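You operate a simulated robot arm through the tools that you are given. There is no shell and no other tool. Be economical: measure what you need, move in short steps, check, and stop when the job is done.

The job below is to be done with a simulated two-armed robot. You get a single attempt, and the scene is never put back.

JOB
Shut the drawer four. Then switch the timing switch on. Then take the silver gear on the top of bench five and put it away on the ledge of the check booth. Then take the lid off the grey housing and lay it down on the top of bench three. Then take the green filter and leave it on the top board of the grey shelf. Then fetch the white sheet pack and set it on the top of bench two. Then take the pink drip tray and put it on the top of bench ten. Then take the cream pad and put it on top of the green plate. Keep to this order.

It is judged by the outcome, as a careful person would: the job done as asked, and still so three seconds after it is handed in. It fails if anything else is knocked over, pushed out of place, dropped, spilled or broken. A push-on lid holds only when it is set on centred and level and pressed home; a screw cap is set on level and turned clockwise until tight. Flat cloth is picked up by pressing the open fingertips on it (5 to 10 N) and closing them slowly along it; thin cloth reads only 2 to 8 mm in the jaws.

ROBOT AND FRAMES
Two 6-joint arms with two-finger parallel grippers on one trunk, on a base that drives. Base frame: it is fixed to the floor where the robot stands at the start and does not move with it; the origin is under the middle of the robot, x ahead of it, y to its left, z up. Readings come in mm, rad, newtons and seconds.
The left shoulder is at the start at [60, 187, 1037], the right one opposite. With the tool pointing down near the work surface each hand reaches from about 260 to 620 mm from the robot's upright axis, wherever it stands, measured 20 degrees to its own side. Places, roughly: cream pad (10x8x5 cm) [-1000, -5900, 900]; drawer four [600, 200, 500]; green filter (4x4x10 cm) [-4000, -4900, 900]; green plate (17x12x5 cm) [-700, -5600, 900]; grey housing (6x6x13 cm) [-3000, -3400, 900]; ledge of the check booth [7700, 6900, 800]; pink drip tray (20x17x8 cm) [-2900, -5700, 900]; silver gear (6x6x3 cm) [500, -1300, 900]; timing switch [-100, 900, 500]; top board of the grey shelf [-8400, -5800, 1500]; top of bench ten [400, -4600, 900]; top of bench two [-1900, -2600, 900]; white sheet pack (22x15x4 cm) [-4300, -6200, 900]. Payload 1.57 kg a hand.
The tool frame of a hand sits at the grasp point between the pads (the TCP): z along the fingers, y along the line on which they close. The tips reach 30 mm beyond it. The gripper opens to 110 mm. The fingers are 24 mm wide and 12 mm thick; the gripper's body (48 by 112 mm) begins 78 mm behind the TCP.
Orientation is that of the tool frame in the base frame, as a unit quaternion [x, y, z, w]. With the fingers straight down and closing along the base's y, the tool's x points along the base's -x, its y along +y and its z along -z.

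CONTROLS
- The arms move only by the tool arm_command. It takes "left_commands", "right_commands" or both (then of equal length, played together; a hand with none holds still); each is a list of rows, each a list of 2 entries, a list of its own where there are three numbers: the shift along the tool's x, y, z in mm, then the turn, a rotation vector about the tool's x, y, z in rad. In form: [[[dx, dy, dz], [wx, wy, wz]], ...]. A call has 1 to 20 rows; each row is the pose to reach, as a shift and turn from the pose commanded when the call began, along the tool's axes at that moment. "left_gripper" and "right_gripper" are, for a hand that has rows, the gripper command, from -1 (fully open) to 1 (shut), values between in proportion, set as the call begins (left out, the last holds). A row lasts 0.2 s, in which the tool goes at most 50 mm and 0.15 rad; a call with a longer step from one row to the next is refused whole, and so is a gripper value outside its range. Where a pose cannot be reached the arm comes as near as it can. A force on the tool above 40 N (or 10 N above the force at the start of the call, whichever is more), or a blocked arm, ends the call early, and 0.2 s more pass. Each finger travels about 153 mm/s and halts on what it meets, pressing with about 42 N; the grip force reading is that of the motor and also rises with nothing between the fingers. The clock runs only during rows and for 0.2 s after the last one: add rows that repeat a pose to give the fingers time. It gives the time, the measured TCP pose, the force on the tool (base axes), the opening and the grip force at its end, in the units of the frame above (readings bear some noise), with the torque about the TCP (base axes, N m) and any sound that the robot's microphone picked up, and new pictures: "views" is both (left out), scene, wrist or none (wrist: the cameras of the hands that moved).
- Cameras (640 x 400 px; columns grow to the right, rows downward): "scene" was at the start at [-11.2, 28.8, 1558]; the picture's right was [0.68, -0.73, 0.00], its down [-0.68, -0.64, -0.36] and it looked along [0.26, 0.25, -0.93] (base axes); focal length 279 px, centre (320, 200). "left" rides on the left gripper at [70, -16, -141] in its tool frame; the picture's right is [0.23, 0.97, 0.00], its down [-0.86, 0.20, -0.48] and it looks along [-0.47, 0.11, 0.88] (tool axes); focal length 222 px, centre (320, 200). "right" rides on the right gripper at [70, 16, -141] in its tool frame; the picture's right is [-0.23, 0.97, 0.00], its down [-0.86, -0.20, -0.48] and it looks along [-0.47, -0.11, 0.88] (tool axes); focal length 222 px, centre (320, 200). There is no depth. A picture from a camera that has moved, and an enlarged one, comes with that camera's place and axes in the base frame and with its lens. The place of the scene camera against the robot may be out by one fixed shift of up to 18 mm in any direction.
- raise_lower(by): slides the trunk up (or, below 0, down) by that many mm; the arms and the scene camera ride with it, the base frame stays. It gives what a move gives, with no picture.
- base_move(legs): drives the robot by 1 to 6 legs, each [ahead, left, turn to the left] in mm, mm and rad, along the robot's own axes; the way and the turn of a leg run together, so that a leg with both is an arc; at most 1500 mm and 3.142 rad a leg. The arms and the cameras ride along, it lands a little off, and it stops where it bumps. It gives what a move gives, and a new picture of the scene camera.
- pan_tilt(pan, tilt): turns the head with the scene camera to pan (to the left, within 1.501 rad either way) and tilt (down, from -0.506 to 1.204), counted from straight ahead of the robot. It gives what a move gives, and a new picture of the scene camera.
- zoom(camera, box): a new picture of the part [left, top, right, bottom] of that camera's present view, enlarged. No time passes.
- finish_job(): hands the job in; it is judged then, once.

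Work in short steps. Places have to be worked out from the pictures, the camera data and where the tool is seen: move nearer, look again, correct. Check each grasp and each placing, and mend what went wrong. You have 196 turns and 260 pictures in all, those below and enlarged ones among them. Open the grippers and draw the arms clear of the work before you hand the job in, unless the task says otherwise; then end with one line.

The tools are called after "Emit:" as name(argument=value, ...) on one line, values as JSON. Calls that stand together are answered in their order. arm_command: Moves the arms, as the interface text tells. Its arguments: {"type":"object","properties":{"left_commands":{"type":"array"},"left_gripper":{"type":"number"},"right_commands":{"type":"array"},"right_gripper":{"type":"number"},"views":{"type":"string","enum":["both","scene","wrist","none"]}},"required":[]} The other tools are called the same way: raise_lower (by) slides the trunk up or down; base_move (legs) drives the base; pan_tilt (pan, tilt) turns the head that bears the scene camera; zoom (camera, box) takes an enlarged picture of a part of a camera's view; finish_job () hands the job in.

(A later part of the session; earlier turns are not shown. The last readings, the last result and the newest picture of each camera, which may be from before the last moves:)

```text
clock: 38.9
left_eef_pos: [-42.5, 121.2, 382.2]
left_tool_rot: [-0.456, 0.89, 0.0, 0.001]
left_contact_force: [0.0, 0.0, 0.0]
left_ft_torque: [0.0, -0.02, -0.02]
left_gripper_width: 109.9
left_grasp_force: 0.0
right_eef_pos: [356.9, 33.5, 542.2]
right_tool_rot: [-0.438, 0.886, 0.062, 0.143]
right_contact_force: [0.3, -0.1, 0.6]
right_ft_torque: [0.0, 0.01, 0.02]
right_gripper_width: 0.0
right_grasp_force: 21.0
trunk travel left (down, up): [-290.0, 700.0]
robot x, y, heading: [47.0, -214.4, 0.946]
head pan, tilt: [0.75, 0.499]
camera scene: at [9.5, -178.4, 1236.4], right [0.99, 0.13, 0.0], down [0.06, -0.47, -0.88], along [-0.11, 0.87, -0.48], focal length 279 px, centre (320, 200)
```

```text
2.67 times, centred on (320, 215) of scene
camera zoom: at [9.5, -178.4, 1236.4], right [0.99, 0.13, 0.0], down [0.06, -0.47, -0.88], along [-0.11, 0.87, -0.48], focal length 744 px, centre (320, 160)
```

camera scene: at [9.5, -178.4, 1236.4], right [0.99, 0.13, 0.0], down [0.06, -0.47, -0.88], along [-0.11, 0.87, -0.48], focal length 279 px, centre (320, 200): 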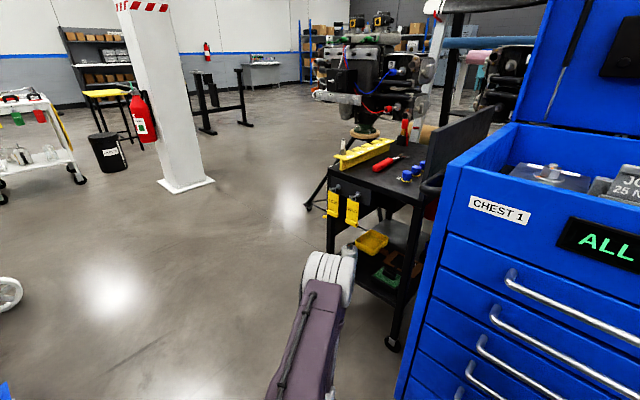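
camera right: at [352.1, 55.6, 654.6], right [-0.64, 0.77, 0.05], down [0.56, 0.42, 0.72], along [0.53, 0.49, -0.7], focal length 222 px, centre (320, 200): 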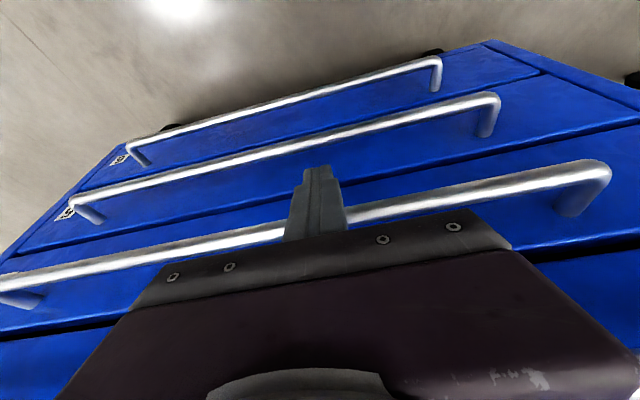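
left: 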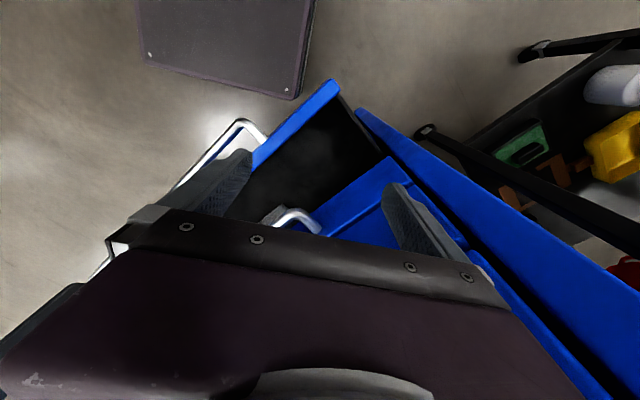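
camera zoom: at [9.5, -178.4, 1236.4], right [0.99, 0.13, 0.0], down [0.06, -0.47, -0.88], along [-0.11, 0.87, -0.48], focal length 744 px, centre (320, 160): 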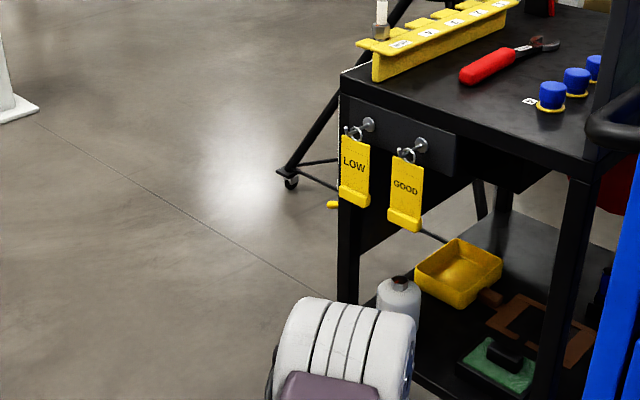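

The hooks hold only tags; the switch seems to be a yellow lever on the left side of the cart (about [-100, 900, 560]). I'll drive round to the cart's left side.

Emit:
base_move(legs=[[0, 1400, 0], [750, 0, 0], [0, 0, -1.55]])

Emit:
pan_tilt(pan=0, tilt=0.7)

```text
clock: 53.3
left_eef_pos: [-327.2, 1298.6, 380.8]
left_tool_rot: [0.301, 0.953, -0.001, 0.002]
left_contact_force: [-0.1, -0.4, 0.5]
left_ft_torque: [0.03, 0.01, 0.0]
left_gripper_width: 110.0
left_grasp_force: 0.1
right_eef_pos: [-411.0, 898.4, 542.1]
right_tool_rot: [0.312, 0.937, -0.057, 0.144]
right_contact_force: [-0.2, 0.1, -0.2]
right_ft_torque: [0.0, -0.01, 0.01]
right_gripper_width: 0.2
right_grasp_force: 21.5
trunk travel left (down, up): [-290.0, 700.0]
robot x, y, heading: [-655.4, 1203.0, -0.61]
head pan, tilt: [0.75, 0.499]
camera scene: at [-609.8, 1241.2, 1236.5], right [0.14, -0.99, 0.0], down [-0.47, -0.07, -0.88], along [0.87, 0.12, -0.48], focal length 279 px, centre (320, 200)
```

scene: 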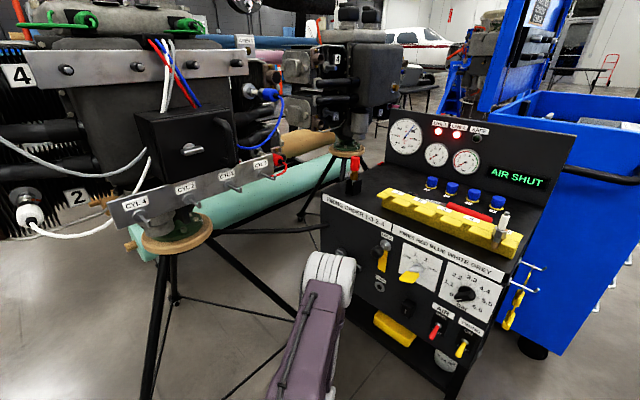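

```text
clock: 54.4
left_eef_pos: [-327.2, 1298.0, 380.0]
left_tool_rot: [0.302, 0.953, 0.0, 0.001]
left_contact_force: [-0.5, -0.4, 0.8]
left_ft_torque: [-0.03, 0.01, 0.01]
left_gripper_width: 109.9
left_grasp_force: 0.0
right_eef_pos: [-410.8, 897.2, 542.1]
right_tool_rot: [0.313, 0.937, -0.057, 0.144]
right_contact_force: [0.0, 0.4, 0.5]
right_ft_torque: [-0.02, -0.01, -0.03]
right_gripper_width: 0.0
right_grasp_force: 21.5
trunk travel left (down, up): [-290.0, 700.0]
robot x, y, heading: [-655.1, 1201.3, -0.615]
head pan, tilt: [0.0, 0.7]
camera scene: at [-630.2, 1179.9, 1218.8], right [-0.57, -0.82, 0.0], down [-0.53, 0.37, -0.77], along [0.63, -0.44, -0.64], focal length 279 px, centre (320, 200)
```

scene: 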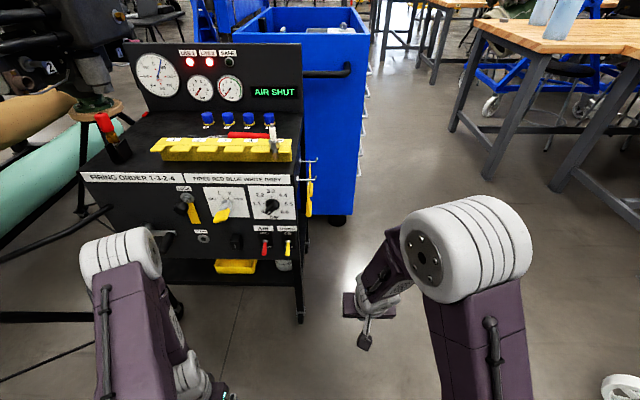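

A control panel on this side. Zoom in to read the labels.

Emit:
zoom(camera="scene", box=[160, 170, 320, 280])

```text
3.64 times, centred on (240, 225) of scene
camera zoom: at [-630.2, 1179.9, 1218.8], right [-0.57, -0.82, 0.0], down [-0.53, 0.37, -0.77], along [0.63, -0.44, -0.64], focal length 1014 px, centre (611, 109)
```

zoom: 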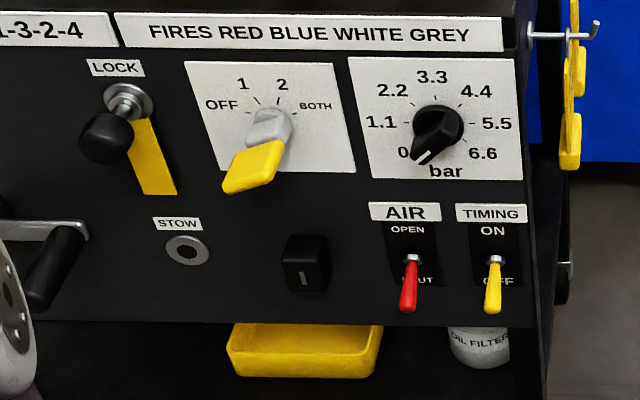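

The TIMING toggle (yellow, right one) is down at OFF; it sits about 591 mm ahead and 96 mm left of me at z ≈ 550. I'll bring the left hand, closed and pitched forward, in front of and below it.

Emit:
arm_command(left_commands=[[[-30, -15, -10], [0, 0, 0]], [[-65, -30, -25], [0, -0.1, 0]], [[-100, -50, -40], [0, -0.22, 0]], [[-135, -70, -55], [0, -0.36, 0]], [[-165, -90, -70], [0, -0.5, 0]], [[-190, -110, -80], [0, -0.64, 0]], [[-215, -130, -90], [0, -0.78, 0]], [[-225, -150, -100], [0, -0.92, 0]], [[-235, -172, -100], [0, -1.06, 0]], [[-235, -172, -100], [0, -1.15, 0]], [[-235, -172, -100], [0, -1.15, 0]]], left_gripper=1, views="both")

```text
clock: 56.8
left_eef_pos: [-174.5, 922.8, 545.0]
left_tool_rot: [0.256, 0.818, -0.151, 0.492]
left_contact_force: [0.5, 0.5, 0.0]
left_ft_torque: [-0.01, 0.02, 0.0]
left_gripper_width: 0.0
left_grasp_force: 21.7
left hand out of reach, approached as far as the arm can: row 7, 8, 9, 10, 11
right_eef_pos: [-410.2, 898.1, 542.2]
right_tool_rot: [0.312, 0.937, -0.058, 0.144]
right_contact_force: [0.2, 0.5, 0.7]
right_ft_torque: [0.02, -0.02, 0.0]
right_gripper_width: 0.0
right_grasp_force: 21.4
trunk travel left (down, up): [-290.0, 700.0]
robot x, y, heading: [-660.8, 1200.8, -0.612]
head pan, tilt: [0.0, 0.7]
camera scene: at [-630.3, 1179.8, 1218.8], right [-0.57, -0.82, 0.0], down [-0.53, 0.37, -0.76], along [0.63, -0.44, -0.64], focal length 279 px, centre (320, 200)
camera left: at [-312.8, 998.7, 551.3], right [0.47, 0.86, -0.2], down [0.09, 0.17, 0.98], along [0.88, -0.48, 0.0], focal length 222 px, centre (320, 200)
```

scene: 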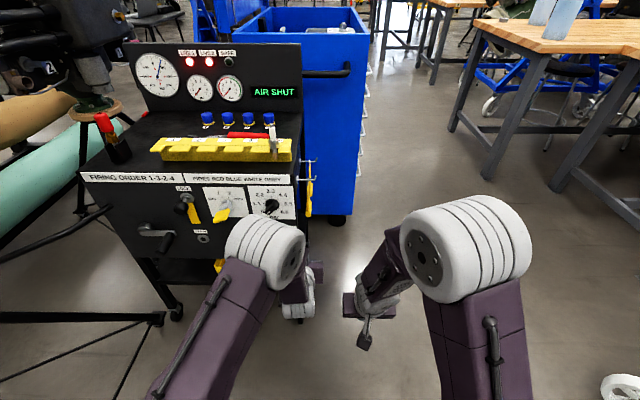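
left: 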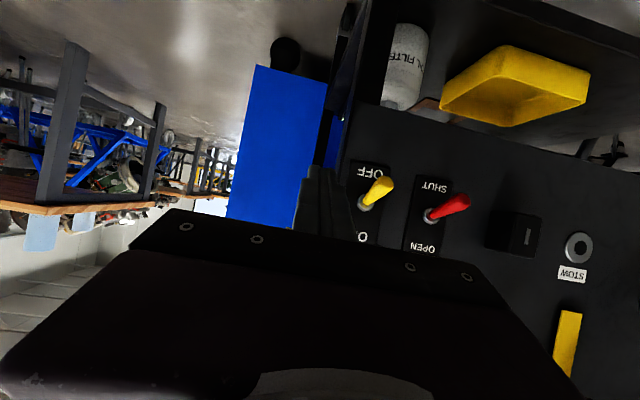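

Excellent close view: the fingertip is beside the levers, about 44 mm right of the yellow one and at the same height. I'll back off, go down 35 mm, left 44 mm, then sit under the yellow lever.

Emit:
arm_command(left_commands=[[[20, 0, -20], [0, 0, 0]], [[45, 0, -12], [0, 0, 0]], [[45, 22, -12], [0, 0, 0]], [[45, 44, -12], [0, 0, 0]], [[40, 44, -2], [0, 0, 0]], [[40, 44, -2], [0, 0, 0]]], views="wrist")

```text
clock: 58.2
left_eef_pos: [-149.9, 941.4, 541.7]
left_tool_rot: [0.257, 0.82, -0.15, 0.489]
left_contact_force: [0.2, 0.0, 0.1]
left_ft_torque: [-0.02, -0.01, 0.01]
left_gripper_width: 0.0
left_grasp_force: 21.4
left hand out of reach, approached as far as the arm can: row 1, 2, 3, 4, 5, 6
right_eef_pos: [-412.0, 896.2, 541.6]
right_tool_rot: [0.313, 0.937, -0.057, 0.144]
right_contact_force: [0.6, -0.3, -0.5]
right_ft_torque: [-0.01, 0.03, -0.01]
right_gripper_width: 0.0
right_grasp_force: 20.8
trunk travel left (down, up): [-290.0, 700.0]
robot x, y, heading: [-656.8, 1206.5, -0.614]
head pan, tilt: [0.0, 0.7]
camera left: at [-289.1, 1017.7, 548.0], right [0.46, 0.86, -0.19], down [0.1, 0.17, 0.98], along [0.88, -0.47, -0.01], focal length 222 px, centre (320, 200)
```

left: 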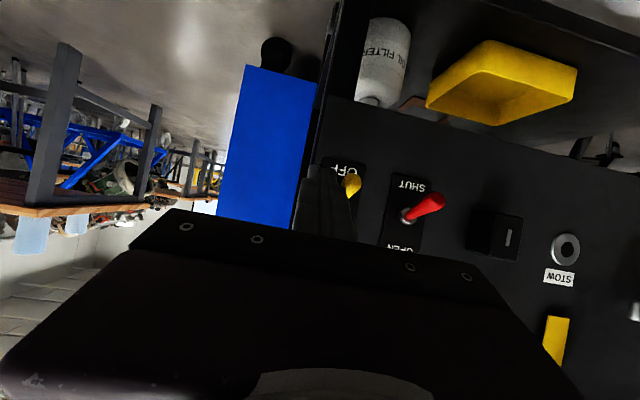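

The pose is at the arm's inner reach limit. I'll back the base 100 mm and lower the trunk 45 mm so the hand can extend under the lever.

Emit:
base_move(legs=[[-100, 0, 0]])

Emit:
raise_lower(by=-45)

Emit:
arm_command(left_commands=[[[0, 11, 0], [0, 0, 0]], [[-10, 22, 25], [0, 0, 0]], [[-10, 22, 25], [0, 0, 0]]], views="both")

```text
clock: 59.4
left_eef_pos: [-233.6, 1000.5, 541.4]
left_tool_rot: [0.256, 0.821, -0.149, 0.488]
left_contact_force: [-0.1, -0.5, 0.0]
left_ft_torque: [-0.01, 0.01, 0.02]
left_gripper_width: 0.2
left_grasp_force: 21.2
right_eef_pos: [-492.8, 956.7, 542.9]
right_tool_rot: [0.311, 0.938, -0.056, 0.145]
right_contact_force: [-0.5, -0.8, 0.3]
right_ft_torque: [0.01, -0.02, 0.02]
right_gripper_width: 0.0
right_grasp_force: 21.0
trunk travel left (down, up): [-290.0, 700.0]
robot x, y, heading: [-741.1, 1265.1, -0.612]
head pan, tilt: [0.0, 0.7]
camera scene: at [-714.0, 1238.3, 1218.8], right [-0.57, -0.82, 0.0], down [-0.53, 0.37, -0.77], along [0.63, -0.44, -0.64], focal length 279 px, centre (320, 200)
```

scene: 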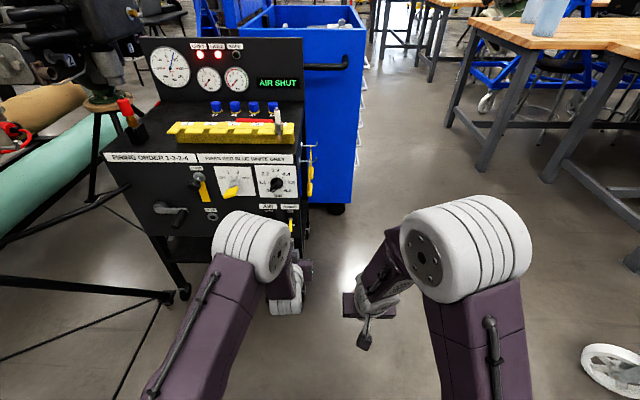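

```text
clock: 60.2
left_eef_pos: [-233.0, 1000.5, 495.3]
left_tool_rot: [0.257, 0.821, -0.15, 0.488]
left_contact_force: [0.0, -0.2, -0.5]
left_ft_torque: [0.0, -0.01, 0.04]
left_gripper_width: 0.1
left_grasp_force: 21.9
right_eef_pos: [-493.9, 954.6, 495.9]
right_tool_rot: [0.312, 0.937, -0.057, 0.144]
right_contact_force: [-0.2, 0.7, 0.2]
right_ft_torque: [-0.01, 0.04, -0.02]
right_gripper_width: 0.0
right_grasp_force: 21.1
trunk travel left (down, up): [-245.0, 745.0]
robot x, y, heading: [-745.2, 1263.6, -0.608]
head pan, tilt: [0.0, 0.7]
```

```text
clock: 61.0
left_eef_pos: [-198.2, 1001.8, 493.1]
left_tool_rot: [0.257, 0.821, -0.15, 0.487]
left_contact_force: [0.8, 0.3, 0.0]
left_ft_torque: [0.03, -0.01, 0.02]
left_gripper_width: 0.2
left_grasp_force: 21.0
right_eef_pos: [-494.5, 954.9, 497.5]
right_tool_rot: [0.311, 0.938, -0.057, 0.144]
right_contact_force: [-0.9, -0.1, -0.1]
right_ft_torque: [0.01, -0.02, 0.0]
right_gripper_width: 0.2
right_grasp_force: 22.3
trunk travel left (down, up): [-245.0, 745.0]
robot x, y, heading: [-742.9, 1259.9, -0.608]
head pan, tilt: [0.0, 0.7]
camera scene: at [-713.1, 1237.7, 1173.8], right [-0.57, -0.82, 0.0], down [-0.53, 0.37, -0.76], along [0.63, -0.44, -0.64], focal length 279 px, centre (320, 200)
camera left: at [-337.0, 1079.5, 500.9], right [0.46, 0.86, -0.19], down [0.1, 0.17, 0.98], along [0.88, -0.47, -0.01], focal length 222 px, centre (320, 200)
```

scene: 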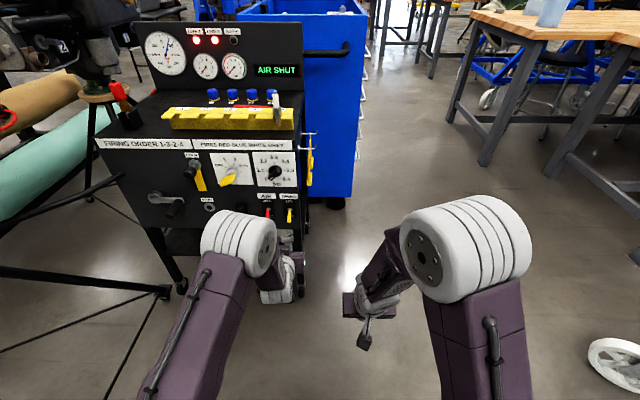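
left: 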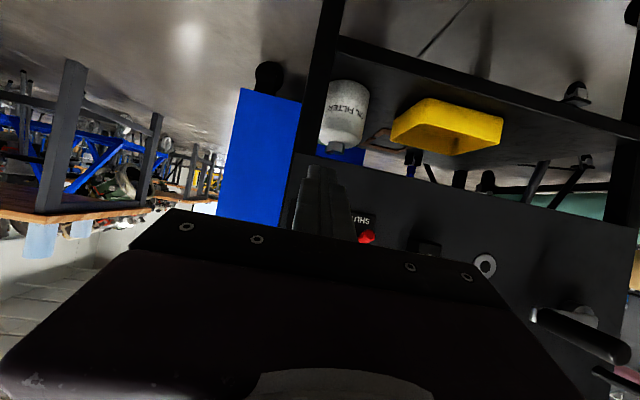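

Triangulating from the wrist views: yellow lever tip at fwd 681, left 103, z 528; fingertip is at fwd 623, left 99, z 479. I'll move 68 mm forward under it, then raise the trunk to flip it up.

Emit:
arm_command(left_commands=[[[-11, 4, 20], [0, 0, 0]], [[-22, 4, 40], [0, 0, 0]], [[-32, 4, 60], [0, 0, 0]], [[-32, 4, 60], [0, 0, 0]]], views="both")

Emit:
zoom(camera="scene", box=[220, 170, 340, 260])

```text
clock: 62.0
left_eef_pos: [-140.1, 967.9, 492.7]
left_tool_rot: [0.257, 0.821, -0.15, 0.487]
left_contact_force: [0.2, 0.3, 0.3]
left_ft_torque: [-0.01, -0.01, -0.01]
left_gripper_width: 0.0
left_grasp_force: 21.3
right_eef_pos: [-493.8, 955.2, 497.6]
right_tool_rot: [0.311, 0.938, -0.056, 0.145]
right_contact_force: [-0.7, -0.4, 0.0]
right_ft_torque: [-0.01, 0.02, -0.01]
right_gripper_width: 0.2
right_grasp_force: 21.5
trunk travel left (down, up): [-245.0, 745.0]
robot x, y, heading: [-745.8, 1260.2, -0.611]
head pan, tilt: [0.0, 0.7]
camera scene: at [-713.2, 1237.7, 1173.8], right [-0.57, -0.82, 0.0], down [-0.53, 0.37, -0.76], along [0.63, -0.44, -0.64], focal length 279 px, centre (320, 200)
camera left: at [-278.6, 1044.1, 500.4], right [0.46, 0.86, -0.19], down [0.1, 0.17, 0.98], along [0.88, -0.47, -0.01], focal length 222 px, centre (320, 200)
```

scene: 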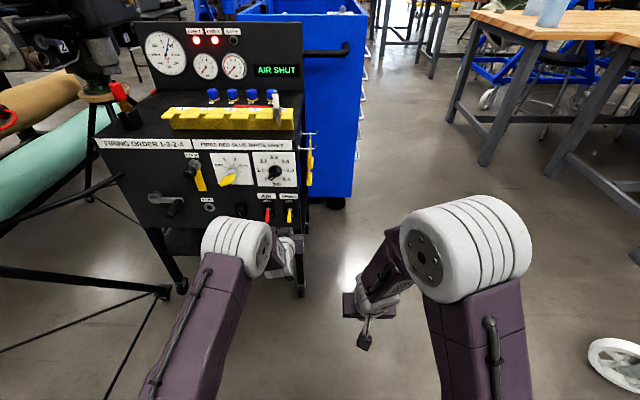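
left: 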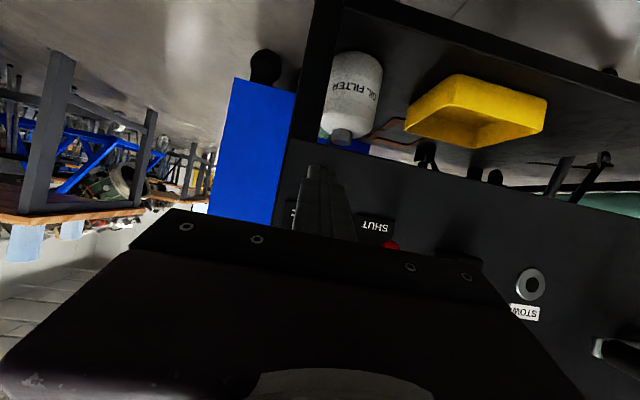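

```text
4.44 times, centred on (280, 215) of scene
camera zoom: at [-713.2, 1237.7, 1173.8], right [-0.57, -0.82, 0.0], down [-0.53, 0.37, -0.76], along [0.63, -0.44, -0.64], focal length 1239 px, centre (498, 133)
```

zoom: 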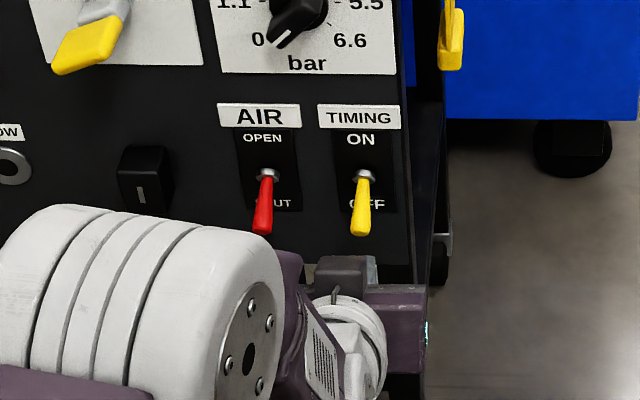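

The closed fingers are just below the yellow lever, ~10 mm left of its centre. I'll shift 10 mm right and raise the trunk.

Emit:
arm_command(left_commands=[[[0, -10, 0], [0, 0, 0]], [[0, -10, 0], [0, 0, 0]]], views="none")

Emit:
raise_lower(by=75)

Emit:
zoom(camera="scene", box=[220, 170, 340, 260])

Emit:
zoom(camera="left", box=[0, 0, 640, 400])

```text
clock: 62.6
left_eef_pos: [-144.9, 960.6, 492.7]
left_tool_rot: [0.257, 0.821, -0.15, 0.488]
left_contact_force: [0.0, 0.5, -0.4]
left_ft_torque: [-0.01, -0.03, 0.03]
left_gripper_width: 0.0
left_grasp_force: 21.2
right_eef_pos: [-493.3, 954.4, 497.6]
right_tool_rot: [0.312, 0.937, -0.058, 0.144]
right_contact_force: [-0.2, 1.0, -0.3]
right_ft_torque: [0.01, 0.0, 0.0]
right_gripper_width: 0.0
right_grasp_force: 21.2
trunk travel left (down, up): [-245.0, 745.0]
robot x, y, heading: [-741.2, 1262.1, -0.608]
head pan, tilt: [0.0, 0.7]
```

```text
clock: 63.8
left_eef_pos: [-148.5, 962.9, 558.3]
left_tool_rot: [0.259, 0.826, -0.146, 0.478]
left_contact_force: [-6.6, 5.0, -8.4]
left_ft_torque: [0.04, 0.14, -0.01]
left_gripper_width: 0.1
left_grasp_force: 21.6
right_eef_pos: [-494.0, 955.5, 573.0]
right_tool_rot: [0.312, 0.937, -0.057, 0.144]
right_contact_force: [0.0, -0.1, 0.0]
right_ft_torque: [-0.01, 0.01, 0.02]
right_gripper_width: 0.0
right_grasp_force: 20.9
trunk travel left (down, up): [-320.0, 670.0]
robot x, y, heading: [-741.1, 1260.8, -0.616]
head pan, tilt: [0.0, 0.7]
heard: click
stopped: the force on the tool passed its limit at 41 N (the readings are from after the stop); the commanded pose is now the measured one
```

```text
4.44 times, centred on (280, 215) of scene
camera zoom: at [-712.8, 1237.6, 1248.8], right [-0.57, -0.82, 0.0], down [-0.53, 0.37, -0.76], along [0.63, -0.44, -0.64], focal length 1239 px, centre (498, 133)
```

zoom: 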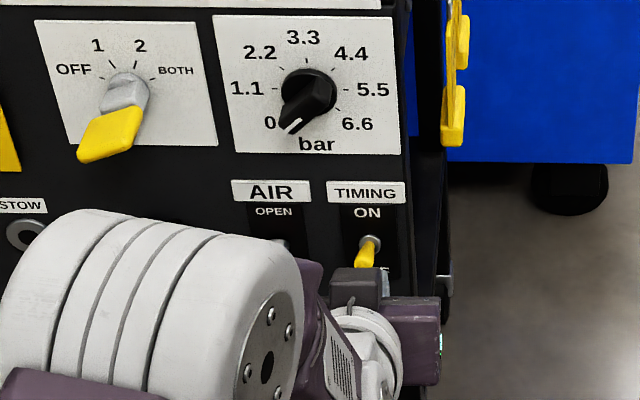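

```text
1.00 times, centred on (320, 200) of left (not enlarged: the box is as wide or as high as the picture)
camera zoom: at [-288.2, 1039.1, 569.9], right [0.46, 0.87, -0.19], down [0.12, 0.15, 0.98], along [0.88, -0.48, -0.04], focal length 222 px, centre (320, 200)
```

zoom: 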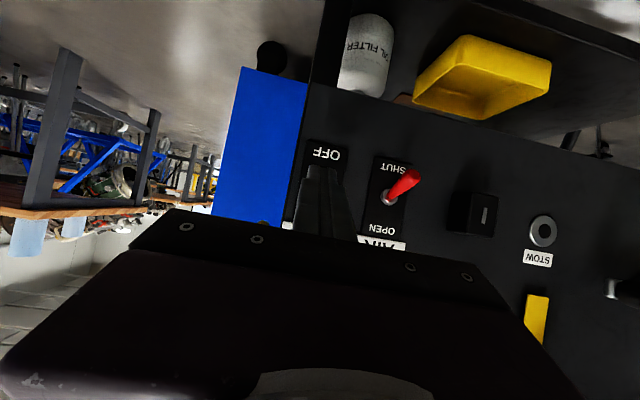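

A click was heard and the lever now sticks outward. I'll back away and verify.

Emit:
base_move(legs=[[-200, 0, 0]])

Emit:
zoom(camera="scene", box=[220, 150, 340, 240])

Emit:
zoom(camera="left", box=[220, 80, 480, 280])

```text
clock: 65.4
left_eef_pos: [-313.7, 1076.9, 561.7]
left_tool_rot: [0.259, 0.825, -0.147, 0.481]
left_contact_force: [0.1, -0.3, 0.5]
left_ft_torque: [0.01, 0.01, 0.02]
left_gripper_width: 0.0
left_grasp_force: 21.7
right_eef_pos: [-659.7, 1070.4, 572.1]
right_tool_rot: [0.311, 0.938, -0.056, 0.144]
right_contact_force: [0.2, 1.0, 0.6]
right_ft_torque: [-0.04, 0.0, 0.0]
right_gripper_width: 0.2
right_grasp_force: 21.8
trunk travel left (down, up): [-320.0, 670.0]
robot x, y, heading: [-908.3, 1374.8, -0.612]
head pan, tilt: [0.0, 0.7]
camera scene: at [-879.1, 1353.7, 1248.6], right [-0.57, -0.82, 0.0], down [-0.53, 0.37, -0.77], along [0.63, -0.44, -0.64], focal length 279 px, centre (320, 200)
```

scene: 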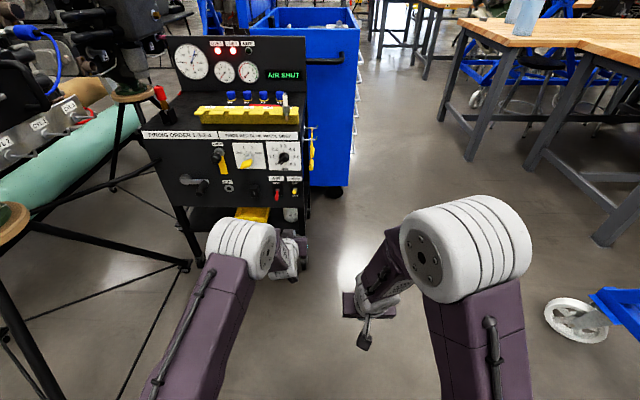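

```text
4.44 times, centred on (280, 195) of scene
camera zoom: at [-879.1, 1353.7, 1248.6], right [-0.57, -0.82, 0.0], down [-0.53, 0.37, -0.77], along [0.63, -0.44, -0.64], focal length 1239 px, centre (498, 222)
```

zoom: 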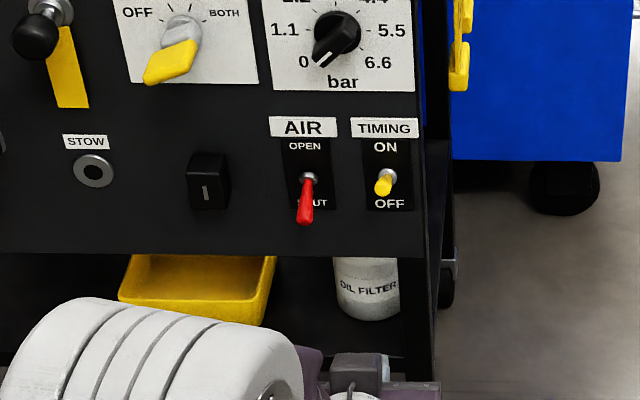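

```text
2.00 times, centred on (350, 180) of left
camera zoom: at [-452.7, 1153.8, 571.8], right [0.46, 0.87, -0.19], down [0.12, 0.16, 0.98], along [0.88, -0.48, -0.03], focal length 444 px, centre (260, 240)
```

zoom: 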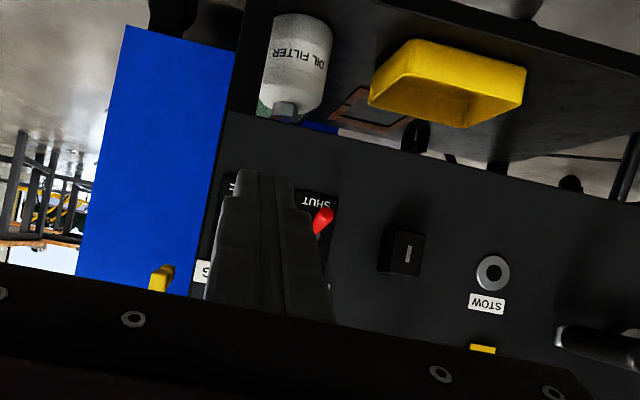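

The lever seems up. I'll drop the trunk for a lower viewpoint to be sure it's past centre.

Emit:
raise_lower(by=-250)

Emit:
zoom(camera="scene", box=[240, 80, 340, 160])

```text
clock: 68.0
left_eef_pos: [-313.1, 1077.6, 311.1]
left_tool_rot: [0.259, 0.825, -0.146, 0.48]
left_contact_force: [0.4, 0.4, 0.2]
left_ft_torque: [-0.02, 0.03, 0.01]
left_gripper_width: 0.2
left_grasp_force: 21.1
right_eef_pos: [-659.5, 1070.6, 322.1]
right_tool_rot: [0.311, 0.938, -0.057, 0.144]
right_contact_force: [1.1, 0.1, 0.5]
right_ft_torque: [-0.01, -0.02, -0.01]
right_gripper_width: 0.0
right_grasp_force: 20.6
trunk travel left (down, up): [-70.0, 920.0]
robot x, y, heading: [-905.7, 1378.9, -0.61]
head pan, tilt: [0.0, 0.7]
```

```text
5.00 times, centred on (290, 120) of scene
camera zoom: at [-878.4, 1353.2, 998.6], right [-0.57, -0.82, 0.0], down [-0.53, 0.37, -0.76], along [0.63, -0.44, -0.64], focal length 1394 px, centre (470, 600)
```

zoom: 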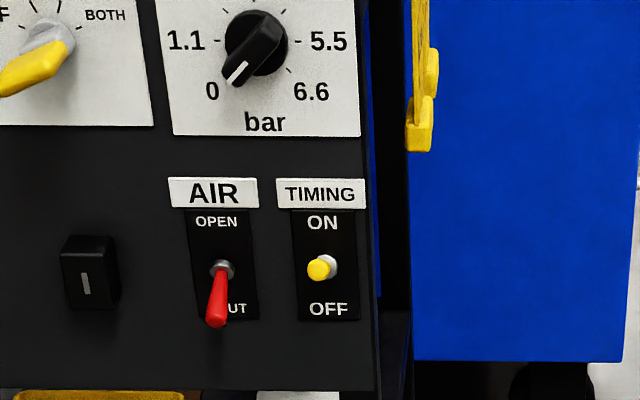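

The lever is end-on from 28° above, so it's pointing up: ON. Next the gear: restore the arms to vertical tuck and raise the trunk for bench height.

Emit:
arm_command(left_commands=[[[16, 10, -29], [0, 0.05, 0]], [[33, 20, -57], [0, 0.15, 0]], [[49, 30, -86], [0, 0.27, 0]], [[66, 40, -114], [0, 0.39, 0]], [[82, 50, -143], [0, 0.51, 0]], [[98, 60, -172], [0, 0.63, 0]], [[115, 70, -200], [0, 0.75, 0]], [[131, 80, -229], [0, 0.87, 0]], [[148, 90, -257], [0, 0.99, 0]], [[164, 100, -286], [0, 1.05, 0]]], right_commands=[[[0, 0, 0], [0, 0.05, 0]], [[0, 0, 0], [0, 0.1, 0]], [[0, 0, 0], [0, 0.15, 0]], [[0, 0, 0], [0, 0.2, 0]], [[0, 0, 0], [0, 0.25, 0]], [[0, 0, 0], [0, 0.29, 0]], [[0, 0, 0], [0, 0.29, 0]], [[0, 0, 0], [0, 0.29, 0]], [[0, 0, 0], [0, 0.29, 0]], [[0, 0, 0], [0, 0.29, 0]]], left_gripper=-1, right_gripper=-1, views="none")

Emit:
raise_lower(by=740)

```text
clock: 70.2
left_eef_pos: [-530.5, 1347.5, 310.2]
left_tool_rot: [0.292, 0.957, 0.001, 0.001]
left_contact_force: [0.6, 2.4, 0.1]
left_ft_torque: [-0.11, 0.07, 0.0]
left_gripper_width: 109.9
left_grasp_force: 0.0
left hand out of reach, approached as far as the arm can: row 7, 8, 9
right_eef_pos: [-659.7, 1070.3, 321.9]
right_tool_rot: [0.316, 0.949, -0.012, 0.007]
right_contact_force: [-0.9, -0.6, 0.4]
right_ft_torque: [0.02, -0.01, 0.0]
right_gripper_width: 110.1
right_grasp_force: 0.1
right hand out of reach, approached as far as the arm can: row 2, 3
trunk travel left (down, up): [-70.0, 920.0]
robot x, y, heading: [-907.8, 1376.6, -0.608]
head pan, tilt: [0.0, 0.7]
```

```text
refused: 740 is not a number from -400 to 400
```

Raise in two steps and drive to the gear: back to the aisle, turn to face the bench, and strafe along it. Gear triangulated at about [566, -1274, 915].

Emit:
raise_lower(by=400)

Emit:
raise_lower(by=340)

Emit:
base_move(legs=[[351, -752, 0], [0, 0, -1.577], [0, 1000, 0], [0, 600, 0]])

Emit:
pan_tilt(pan=0.4, tilt=0.7)

```text
clock: 74.0
left_eef_pos: [-529.9, 1347.5, 711.0]
left_tool_rot: [0.298, 0.955, 0.003, 0.002]
left_contact_force: [0.9, 0.5, 0.5]
left_ft_torque: [-0.01, 0.0, -0.03]
left_gripper_width: 110.0
left_grasp_force: 0.1
right_eef_pos: [-659.3, 1070.8, 723.0]
right_tool_rot: [0.316, 0.949, -0.011, 0.007]
right_contact_force: [0.9, 0.5, 0.6]
right_ft_torque: [-0.04, 0.0, -0.02]
right_gripper_width: 110.2
right_grasp_force: 0.0
trunk travel left (down, up): [-470.0, 520.0]
robot x, y, heading: [-910.1, 1373.2, -0.612]
head pan, tilt: [0.0, 0.7]
```

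```text
clock: 77.3
left_eef_pos: [-530.0, 1347.3, 1050.6]
left_tool_rot: [0.297, 0.955, 0.002, 0.003]
left_contact_force: [0.8, 0.2, 0.9]
left_ft_torque: [-0.03, 0.01, 0.01]
left_gripper_width: 109.9
left_grasp_force: 0.0
right_eef_pos: [-660.0, 1070.8, 1062.7]
right_tool_rot: [0.317, 0.948, -0.011, 0.007]
right_contact_force: [0.0, 0.2, -0.2]
right_ft_torque: [0.01, -0.01, 0.02]
right_gripper_width: 109.7
right_grasp_force: 0.1
trunk travel left (down, up): [-810.0, 180.0]
robot x, y, heading: [-906.2, 1375.9, -0.613]
head pan, tilt: [0.0, 0.7]
```

```text
clock: 85.3
left_eef_pos: [-1067.7, 177.5, 1048.1]
left_tool_rot: [0.875, 0.484, 0.0, 0.001]
left_contact_force: [-0.4, -0.5, 0.5]
left_ft_torque: [0.0, 0.01, 0.0]
left_gripper_width: 110.1
left_grasp_force: 0.0
right_eef_pos: [-1349.4, 286.4, 1063.6]
right_tool_rot: [0.883, 0.468, -0.021, 0.007]
right_contact_force: [20.6, -17.0, -18.0]
right_ft_torque: [-0.93, -1.52, 0.43]
right_gripper_width: 87.0
right_grasp_force: 0.0
trunk travel left (down, up): [-810.0, 180.0]
robot x, y, heading: [-1057.3, 557.6, -2.13]
head pan, tilt: [0.0, 0.7]
stopped in leg 2: the force on the tool passed its limit at 44 N (the readings are from after the stop); the commanded pose is now the measured one
camera scene: at [-1058.8, 522.5, 1738.3], right [-0.84, 0.54, 0.01], down [0.34, 0.55, -0.76], along [-0.41, -0.64, -0.65], focal length 279 px, centre (320, 200)
```

scene: 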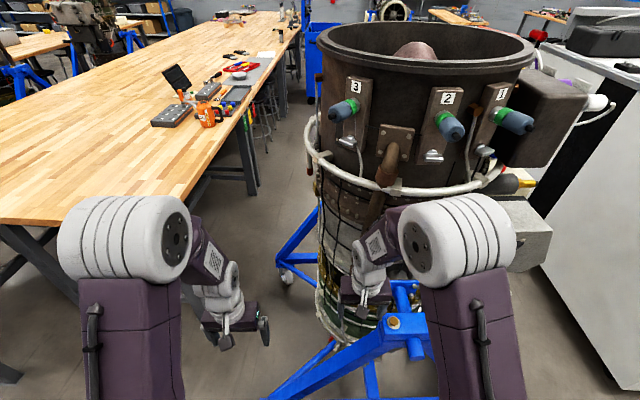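

```text
clock: 86.2
left_eef_pos: [-1069.9, 177.5, 1049.0]
left_tool_rot: [0.875, 0.483, -0.001, 0.001]
left_contact_force: [0.0, -0.1, 1.0]
left_ft_torque: [-0.01, -0.04, 0.01]
left_gripper_width: 109.9
left_grasp_force: 0.0
right_eef_pos: [-1351.2, 287.3, 1064.4]
right_tool_rot: [0.883, 0.468, -0.022, 0.004]
right_contact_force: [23.2, -19.1, -13.9]
right_ft_torque: [-0.84, -1.32, 0.52]
right_gripper_width: 82.8
right_grasp_force: 0.0
trunk travel left (down, up): [-810.0, 180.0]
robot x, y, heading: [-1055.2, 564.2, -2.14]
head pan, tilt: [0.4, 0.7]
camera scene: at [-1027.9, 509.8, 1738.3], right [-0.99, 0.17, 0.0], down [0.11, 0.64, -0.76], along [-0.13, -0.75, -0.65], focal length 279 px, centre (320, 200)
```

scene: 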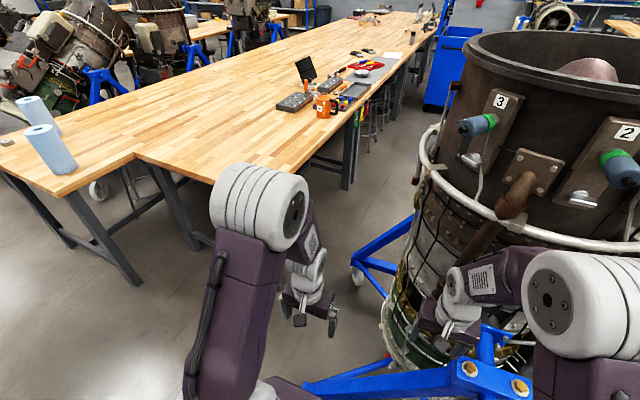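

The right hand touched an engine on a stand. I'll reverse that turn slightly, then strafe left away from it.

Emit:
base_move(legs=[[0, 0, 0.15], [-50, 250, 0]])

```text
clock: 88.7
left_eef_pos: [-764.8, 127.5, 1050.2]
left_tool_rot: [0.836, 0.549, 0.001, 0.004]
left_contact_force: [-0.6, 0.3, -0.2]
left_ft_torque: [0.02, -0.02, -0.03]
left_gripper_width: 110.1
left_grasp_force: 0.0
right_eef_pos: [-1059.9, 194.3, 1063.1]
right_tool_rot: [0.845, 0.534, -0.018, 0.008]
right_contact_force: [-0.4, 0.2, 0.0]
right_ft_torque: [-0.02, -0.01, -0.01]
right_gripper_width: 110.2
right_grasp_force: 0.0
trunk travel left (down, up): [-810.0, 180.0]
robot x, y, heading: [-809.0, 507.2, -1.987]
head pan, tilt: [0.4, 0.7]
camera scene: at [-779.6, 464.3, 1738.6], right [-1.0, 0.01, 0.0], down [0.01, 0.64, -0.77], along [-0.01, -0.76, -0.64], focal length 279 px, centre (320, 200)
```

scene: 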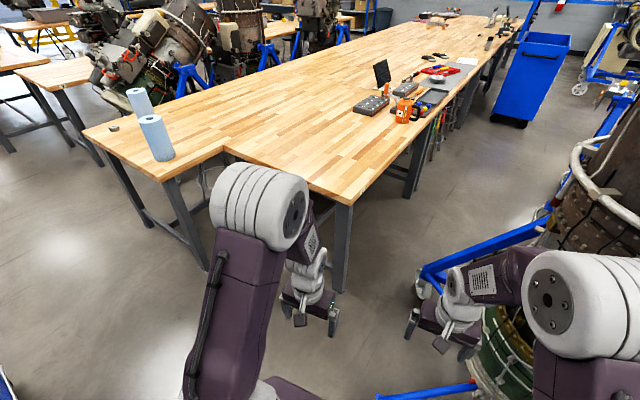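

Clear again. Drive along the aisle, staying ~500 mm from the bench so the hands clear the towel rolls, then square up.

Emit:
base_move(legs=[[196, 888, 0], [197, 887, 0], [0, 0, -0.2]])

Emit:
pan_tilt(pan=0.2, tilt=0.8)

```text
clock: 98.6
left_eef_pos: [633.1, -953.0, 1051.7]
left_tool_rot: [0.886, 0.463, 0.0, 0.003]
left_contact_force: [-0.1, -0.4, -0.5]
left_ft_torque: [0.02, 0.04, 0.01]
left_gripper_width: 110.0
left_grasp_force: 0.1
right_eef_pos: [356.8, -830.2, 1063.0]
right_tool_rot: [0.894, 0.447, -0.02, 0.006]
right_contact_force: [-0.2, 0.2, 1.3]
right_ft_torque: [-0.02, 0.02, -0.02]
right_gripper_width: 110.2
right_grasp_force: 0.0
trunk travel left (down, up): [-810.0, 180.0]
robot x, y, heading: [662.0, -575.9, -2.187]
head pan, tilt: [0.4, 0.7]
camera scene: at [688.6, -620.0, 1738.5], right [-0.98, 0.21, 0.0], down [0.14, 0.63, -0.76], along [-0.16, -0.75, -0.64], focal length 279 px, centre (320, 200)
```

scene: 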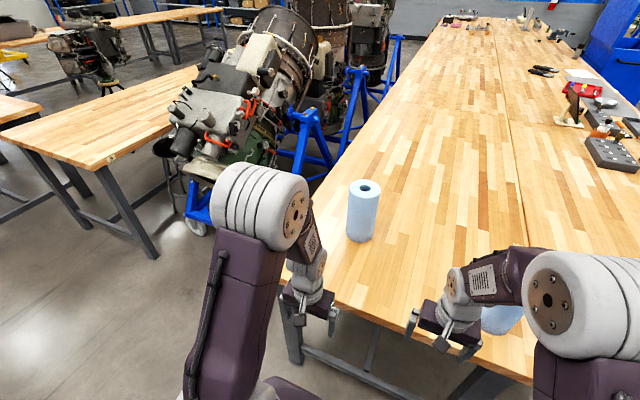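

```text
clock: 99.3
left_eef_pos: [633.8, -952.6, 1051.9]
left_tool_rot: [0.886, 0.463, 0.0, 0.004]
left_contact_force: [0.0, -0.4, 0.7]
left_ft_torque: [0.03, 0.0, 0.03]
left_gripper_width: 110.0
left_grasp_force: 0.1
right_eef_pos: [356.4, -828.7, 1063.9]
right_tool_rot: [0.894, 0.447, -0.02, 0.005]
right_contact_force: [-0.4, -0.2, -0.1]
right_ft_torque: [0.02, 0.0, -0.01]
right_gripper_width: 110.1
right_grasp_force: 0.2
trunk travel left (down, up): [-810.0, 180.0]
robot x, y, heading: [664.6, -578.0, -2.189]
head pan, tilt: [0.201, 0.799]
camera scene: at [673.4, -610.2, 1730.3], right [-0.92, 0.4, 0.0], down [0.29, 0.66, -0.7], along [-0.28, -0.64, -0.72], focal length 279 px, centre (320, 200)
```

scene: 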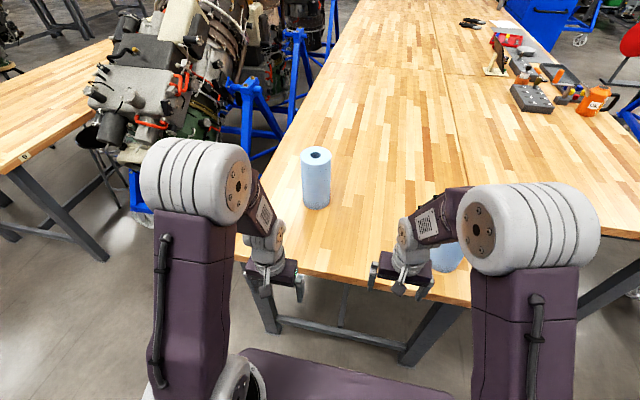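

The gear should lie ahead of the left hand. Drive 150 ahead and 130 left, then look with the wrist camera.

Emit:
base_move(legs=[[0, 130, 0], [150, 0, 0]])

Emit:
zoom(camera="left", box=[0, 0, 640, 400])

```text
clock: 101.6
left_eef_pos: [656.7, -1146.5, 1051.7]
left_tool_rot: [0.887, 0.463, 0.0, 0.004]
left_contact_force: [-0.9, 0.6, 0.5]
left_ft_torque: [-0.04, 0.03, -0.02]
left_gripper_width: 109.8
left_grasp_force: 0.0
right_eef_pos: [380.4, -1023.2, 1064.8]
right_tool_rot: [0.894, 0.447, -0.021, 0.007]
right_contact_force: [0.7, -0.3, 0.7]
right_ft_torque: [0.0, 0.01, -0.03]
right_gripper_width: 109.9
right_grasp_force: 0.1
trunk travel left (down, up): [-810.0, 180.0]
robot x, y, heading: [685.0, -773.9, -2.184]
head pan, tilt: [0.201, 0.799]
camera scene: at [698.5, -802.9, 1730.4], right [-0.92, 0.4, 0.0], down [0.29, 0.66, -0.7], along [-0.28, -0.64, -0.72], focal length 279 px, centre (320, 200)
```

scene: 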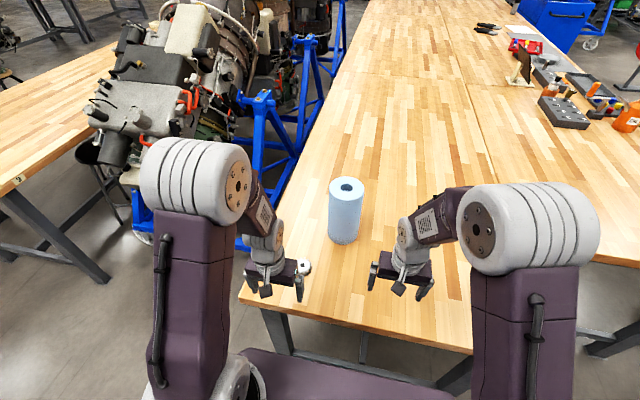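

```text
1.00 times, centred on (320, 200) of left (not enlarged: the box is as wide or as high as the picture)
camera zoom: at [682.7, -1079.1, 1193.4], right [0.93, -0.37, 0.01], down [-0.33, -0.81, 0.48], along [-0.18, -0.45, -0.87], focal length 222 px, centre (320, 200)
```

zoom: 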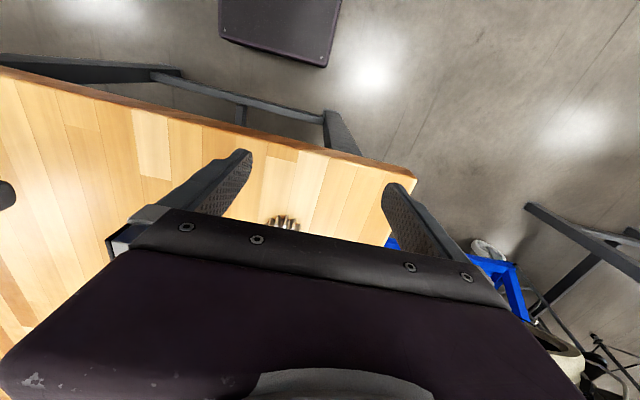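

Gear estimated at [552, -1264]. Move the left hand over it and down to z≈990, then check with the wrist view.

Emit:
arm_command(left_commands=[[[-45, -6, 0], [0, 0, 0]], [[-90, -12, 0], [0, 0, 0]], [[-130, -18, 20], [0, 0, 0]], [[-155, -18, 55], [0, 0, 0]], [[-155, -18, 55], [0, 0, 0]]], views="both")

```text
clock: 102.8
left_eef_pos: [551.0, -1263.4, 997.1]
left_tool_rot: [0.887, 0.462, 0.0, 0.004]
left_contact_force: [-0.4, 0.4, -0.4]
left_ft_torque: [0.03, 0.0, -0.01]
left_gripper_width: 109.9
left_grasp_force: 0.0
right_eef_pos: [380.0, -1023.9, 1064.9]
right_tool_rot: [0.894, 0.447, -0.021, 0.006]
right_contact_force: [0.7, 0.4, 0.1]
right_ft_torque: [0.01, 0.04, 0.03]
right_gripper_width: 110.0
right_grasp_force: 0.0
trunk travel left (down, up): [-810.0, 180.0]
robot x, y, heading: [686.4, -771.0, -2.183]
head pan, tilt: [0.201, 0.799]
camera scene: at [697.2, -804.5, 1730.3], right [-0.92, 0.4, 0.0], down [0.29, 0.66, -0.7], along [-0.28, -0.64, -0.72], focal length 279 px, centre (320, 200)
camera left: at [576.2, -1197.4, 1138.1], right [0.93, -0.37, 0.01], down [-0.33, -0.81, 0.48], along [-0.17, -0.45, -0.88], focal length 222 px, centre (320, 200)
```

scene: 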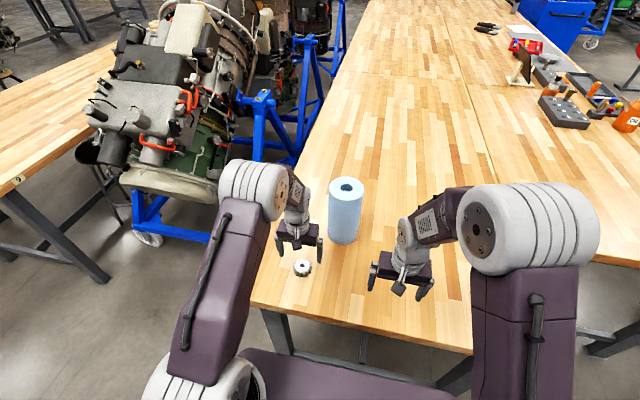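
left: 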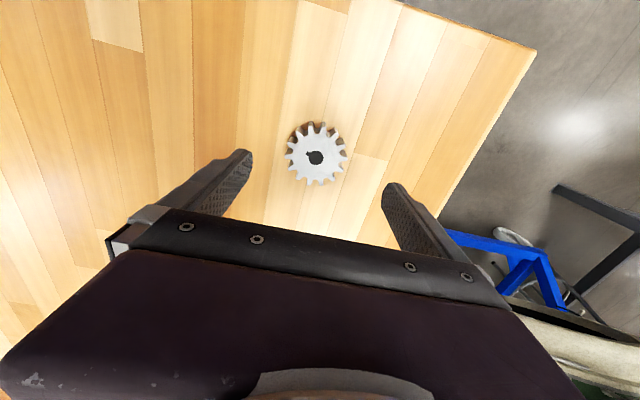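

The gear is centred directly under the hand. Descend 58 mm and close.

Emit:
arm_command(left_commands=[[[0, 0, 25], [0, 0, 0]], [[0, 0, 45], [0, 0, 0]], [[0, 0, 58], [0, 0, 0]], [[0, 0, 58], [0, 0, 0]]], views="wrist")

```text
clock: 103.8
left_eef_pos: [550.7, -1266.5, 937.0]
left_tool_rot: [0.887, 0.462, 0.0, 0.004]
left_contact_force: [0.2, -0.7, -0.2]
left_ft_torque: [0.0, -0.01, 0.01]
left_gripper_width: 110.1
left_grasp_force: 0.1
right_eef_pos: [378.7, -1026.2, 1063.7]
right_tool_rot: [0.894, 0.447, -0.02, 0.006]
right_contact_force: [-0.5, -0.4, 0.7]
right_ft_torque: [-0.02, 0.06, 0.01]
right_gripper_width: 109.8
right_grasp_force: 0.1
trunk travel left (down, up): [-810.0, 180.0]
robot x, y, heading: [687.6, -768.2, -2.185]
head pan, tilt: [0.201, 0.799]
camera left: at [576.9, -1198.8, 1078.5], right [0.93, -0.37, 0.01], down [-0.33, -0.81, 0.48], along [-0.17, -0.45, -0.88], focal length 222 px, centre (320, 200)
```

left: 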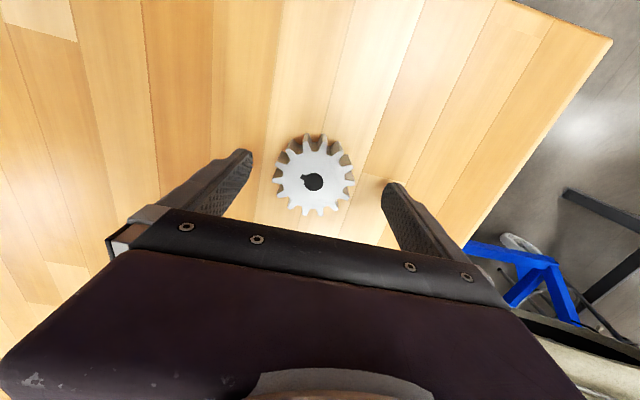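

Gear top is at ~921; descend 10 mm more and close the fingers.

Emit:
arm_command(left_commands=[[[0, 0, 10], [0, 0, 0]], [[0, 0, 10], [0, 0, 0]]], views="none")

Emit:
arm_command(left_commands=[[[0, 0, 0], [0, 0, 0]], [[0, 0, 0], [0, 0, 0]], [[0, 0, 0], [0, 0, 0]]], left_gripper=1, views="none")

Emit:
arm_command(left_commands=[[[0, 0, -40], [0, 0, 0]], [[0, 0, -80], [0, 0, 0]], [[0, 0, -130], [0, 0, 0]], [[0, 0, -130], [0, 0, 0]]], views="wrist")

```text
clock: 104.4
left_eef_pos: [551.2, -1266.1, 930.2]
left_tool_rot: [0.886, 0.464, -0.003, 0.006]
left_contact_force: [0.3, -1.5, 37.8]
left_ft_torque: [1.56, 1.61, 0.03]
left_gripper_width: 109.4
left_grasp_force: 0.2
right_eef_pos: [379.5, -1022.4, 1066.1]
right_tool_rot: [0.895, 0.446, -0.02, 0.007]
right_contact_force: [0.2, -0.7, 0.0]
right_ft_torque: [0.02, -0.02, 0.01]
right_gripper_width: 110.2
right_grasp_force: 0.0
trunk travel left (down, up): [-810.0, 180.0]
robot x, y, heading: [684.8, -770.2, -2.184]
head pan, tilt: [0.201, 0.799]
```

```text
clock: 104.8
left_eef_pos: [541.9, -1261.0, 930.4]
left_tool_rot: [0.887, 0.462, -0.003, 0.005]
left_contact_force: [-10.2, 10.3, 16.9]
left_ft_torque: [0.16, -0.56, 0.22]
left_gripper_width: 58.8
left_grasp_force: 42.4
right_eef_pos: [377.2, -1018.6, 1065.2]
right_tool_rot: [0.895, 0.445, -0.02, 0.008]
right_contact_force: [0.4, -0.1, 0.2]
right_ft_torque: [0.03, 0.02, -0.01]
right_gripper_width: 109.8
right_grasp_force: 0.1
trunk travel left (down, up): [-810.0, 180.0]
robot x, y, heading: [687.9, -769.6, -2.192]
head pan, tilt: [0.201, 0.799]
stopped in row 2 (left hand): the force on the tool passed its limit at 55 N (the readings are from after the stop); the commanded pose is now the measured one
```

```text
clock: 105.8
left_eef_pos: [546.1, -1264.8, 1055.8]
left_tool_rot: [0.887, 0.462, -0.001, 0.003]
left_contact_force: [-1.3, 0.2, -4.1]
left_ft_torque: [-0.03, -0.01, 0.0]
left_gripper_width: 58.6
left_grasp_force: 42.2
right_eef_pos: [376.4, -1025.1, 1064.6]
right_tool_rot: [0.895, 0.446, -0.02, 0.005]
right_contact_force: [-0.4, -0.7, 0.4]
right_ft_torque: [-0.02, -0.01, -0.03]
right_gripper_width: 110.2
right_grasp_force: 0.2
trunk travel left (down, up): [-810.0, 180.0]
robot x, y, heading: [687.7, -772.5, -2.188]
head pan, tilt: [0.201, 0.799]
camera left: at [572.7, -1196.6, 1198.1], right [0.93, -0.37, 0.0], down [-0.33, -0.81, 0.48], along [-0.18, -0.45, -0.88], focal length 222 px, centre (320, 200)
```

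left: 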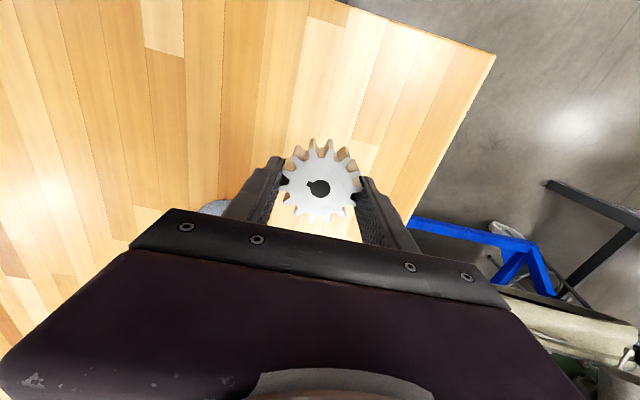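

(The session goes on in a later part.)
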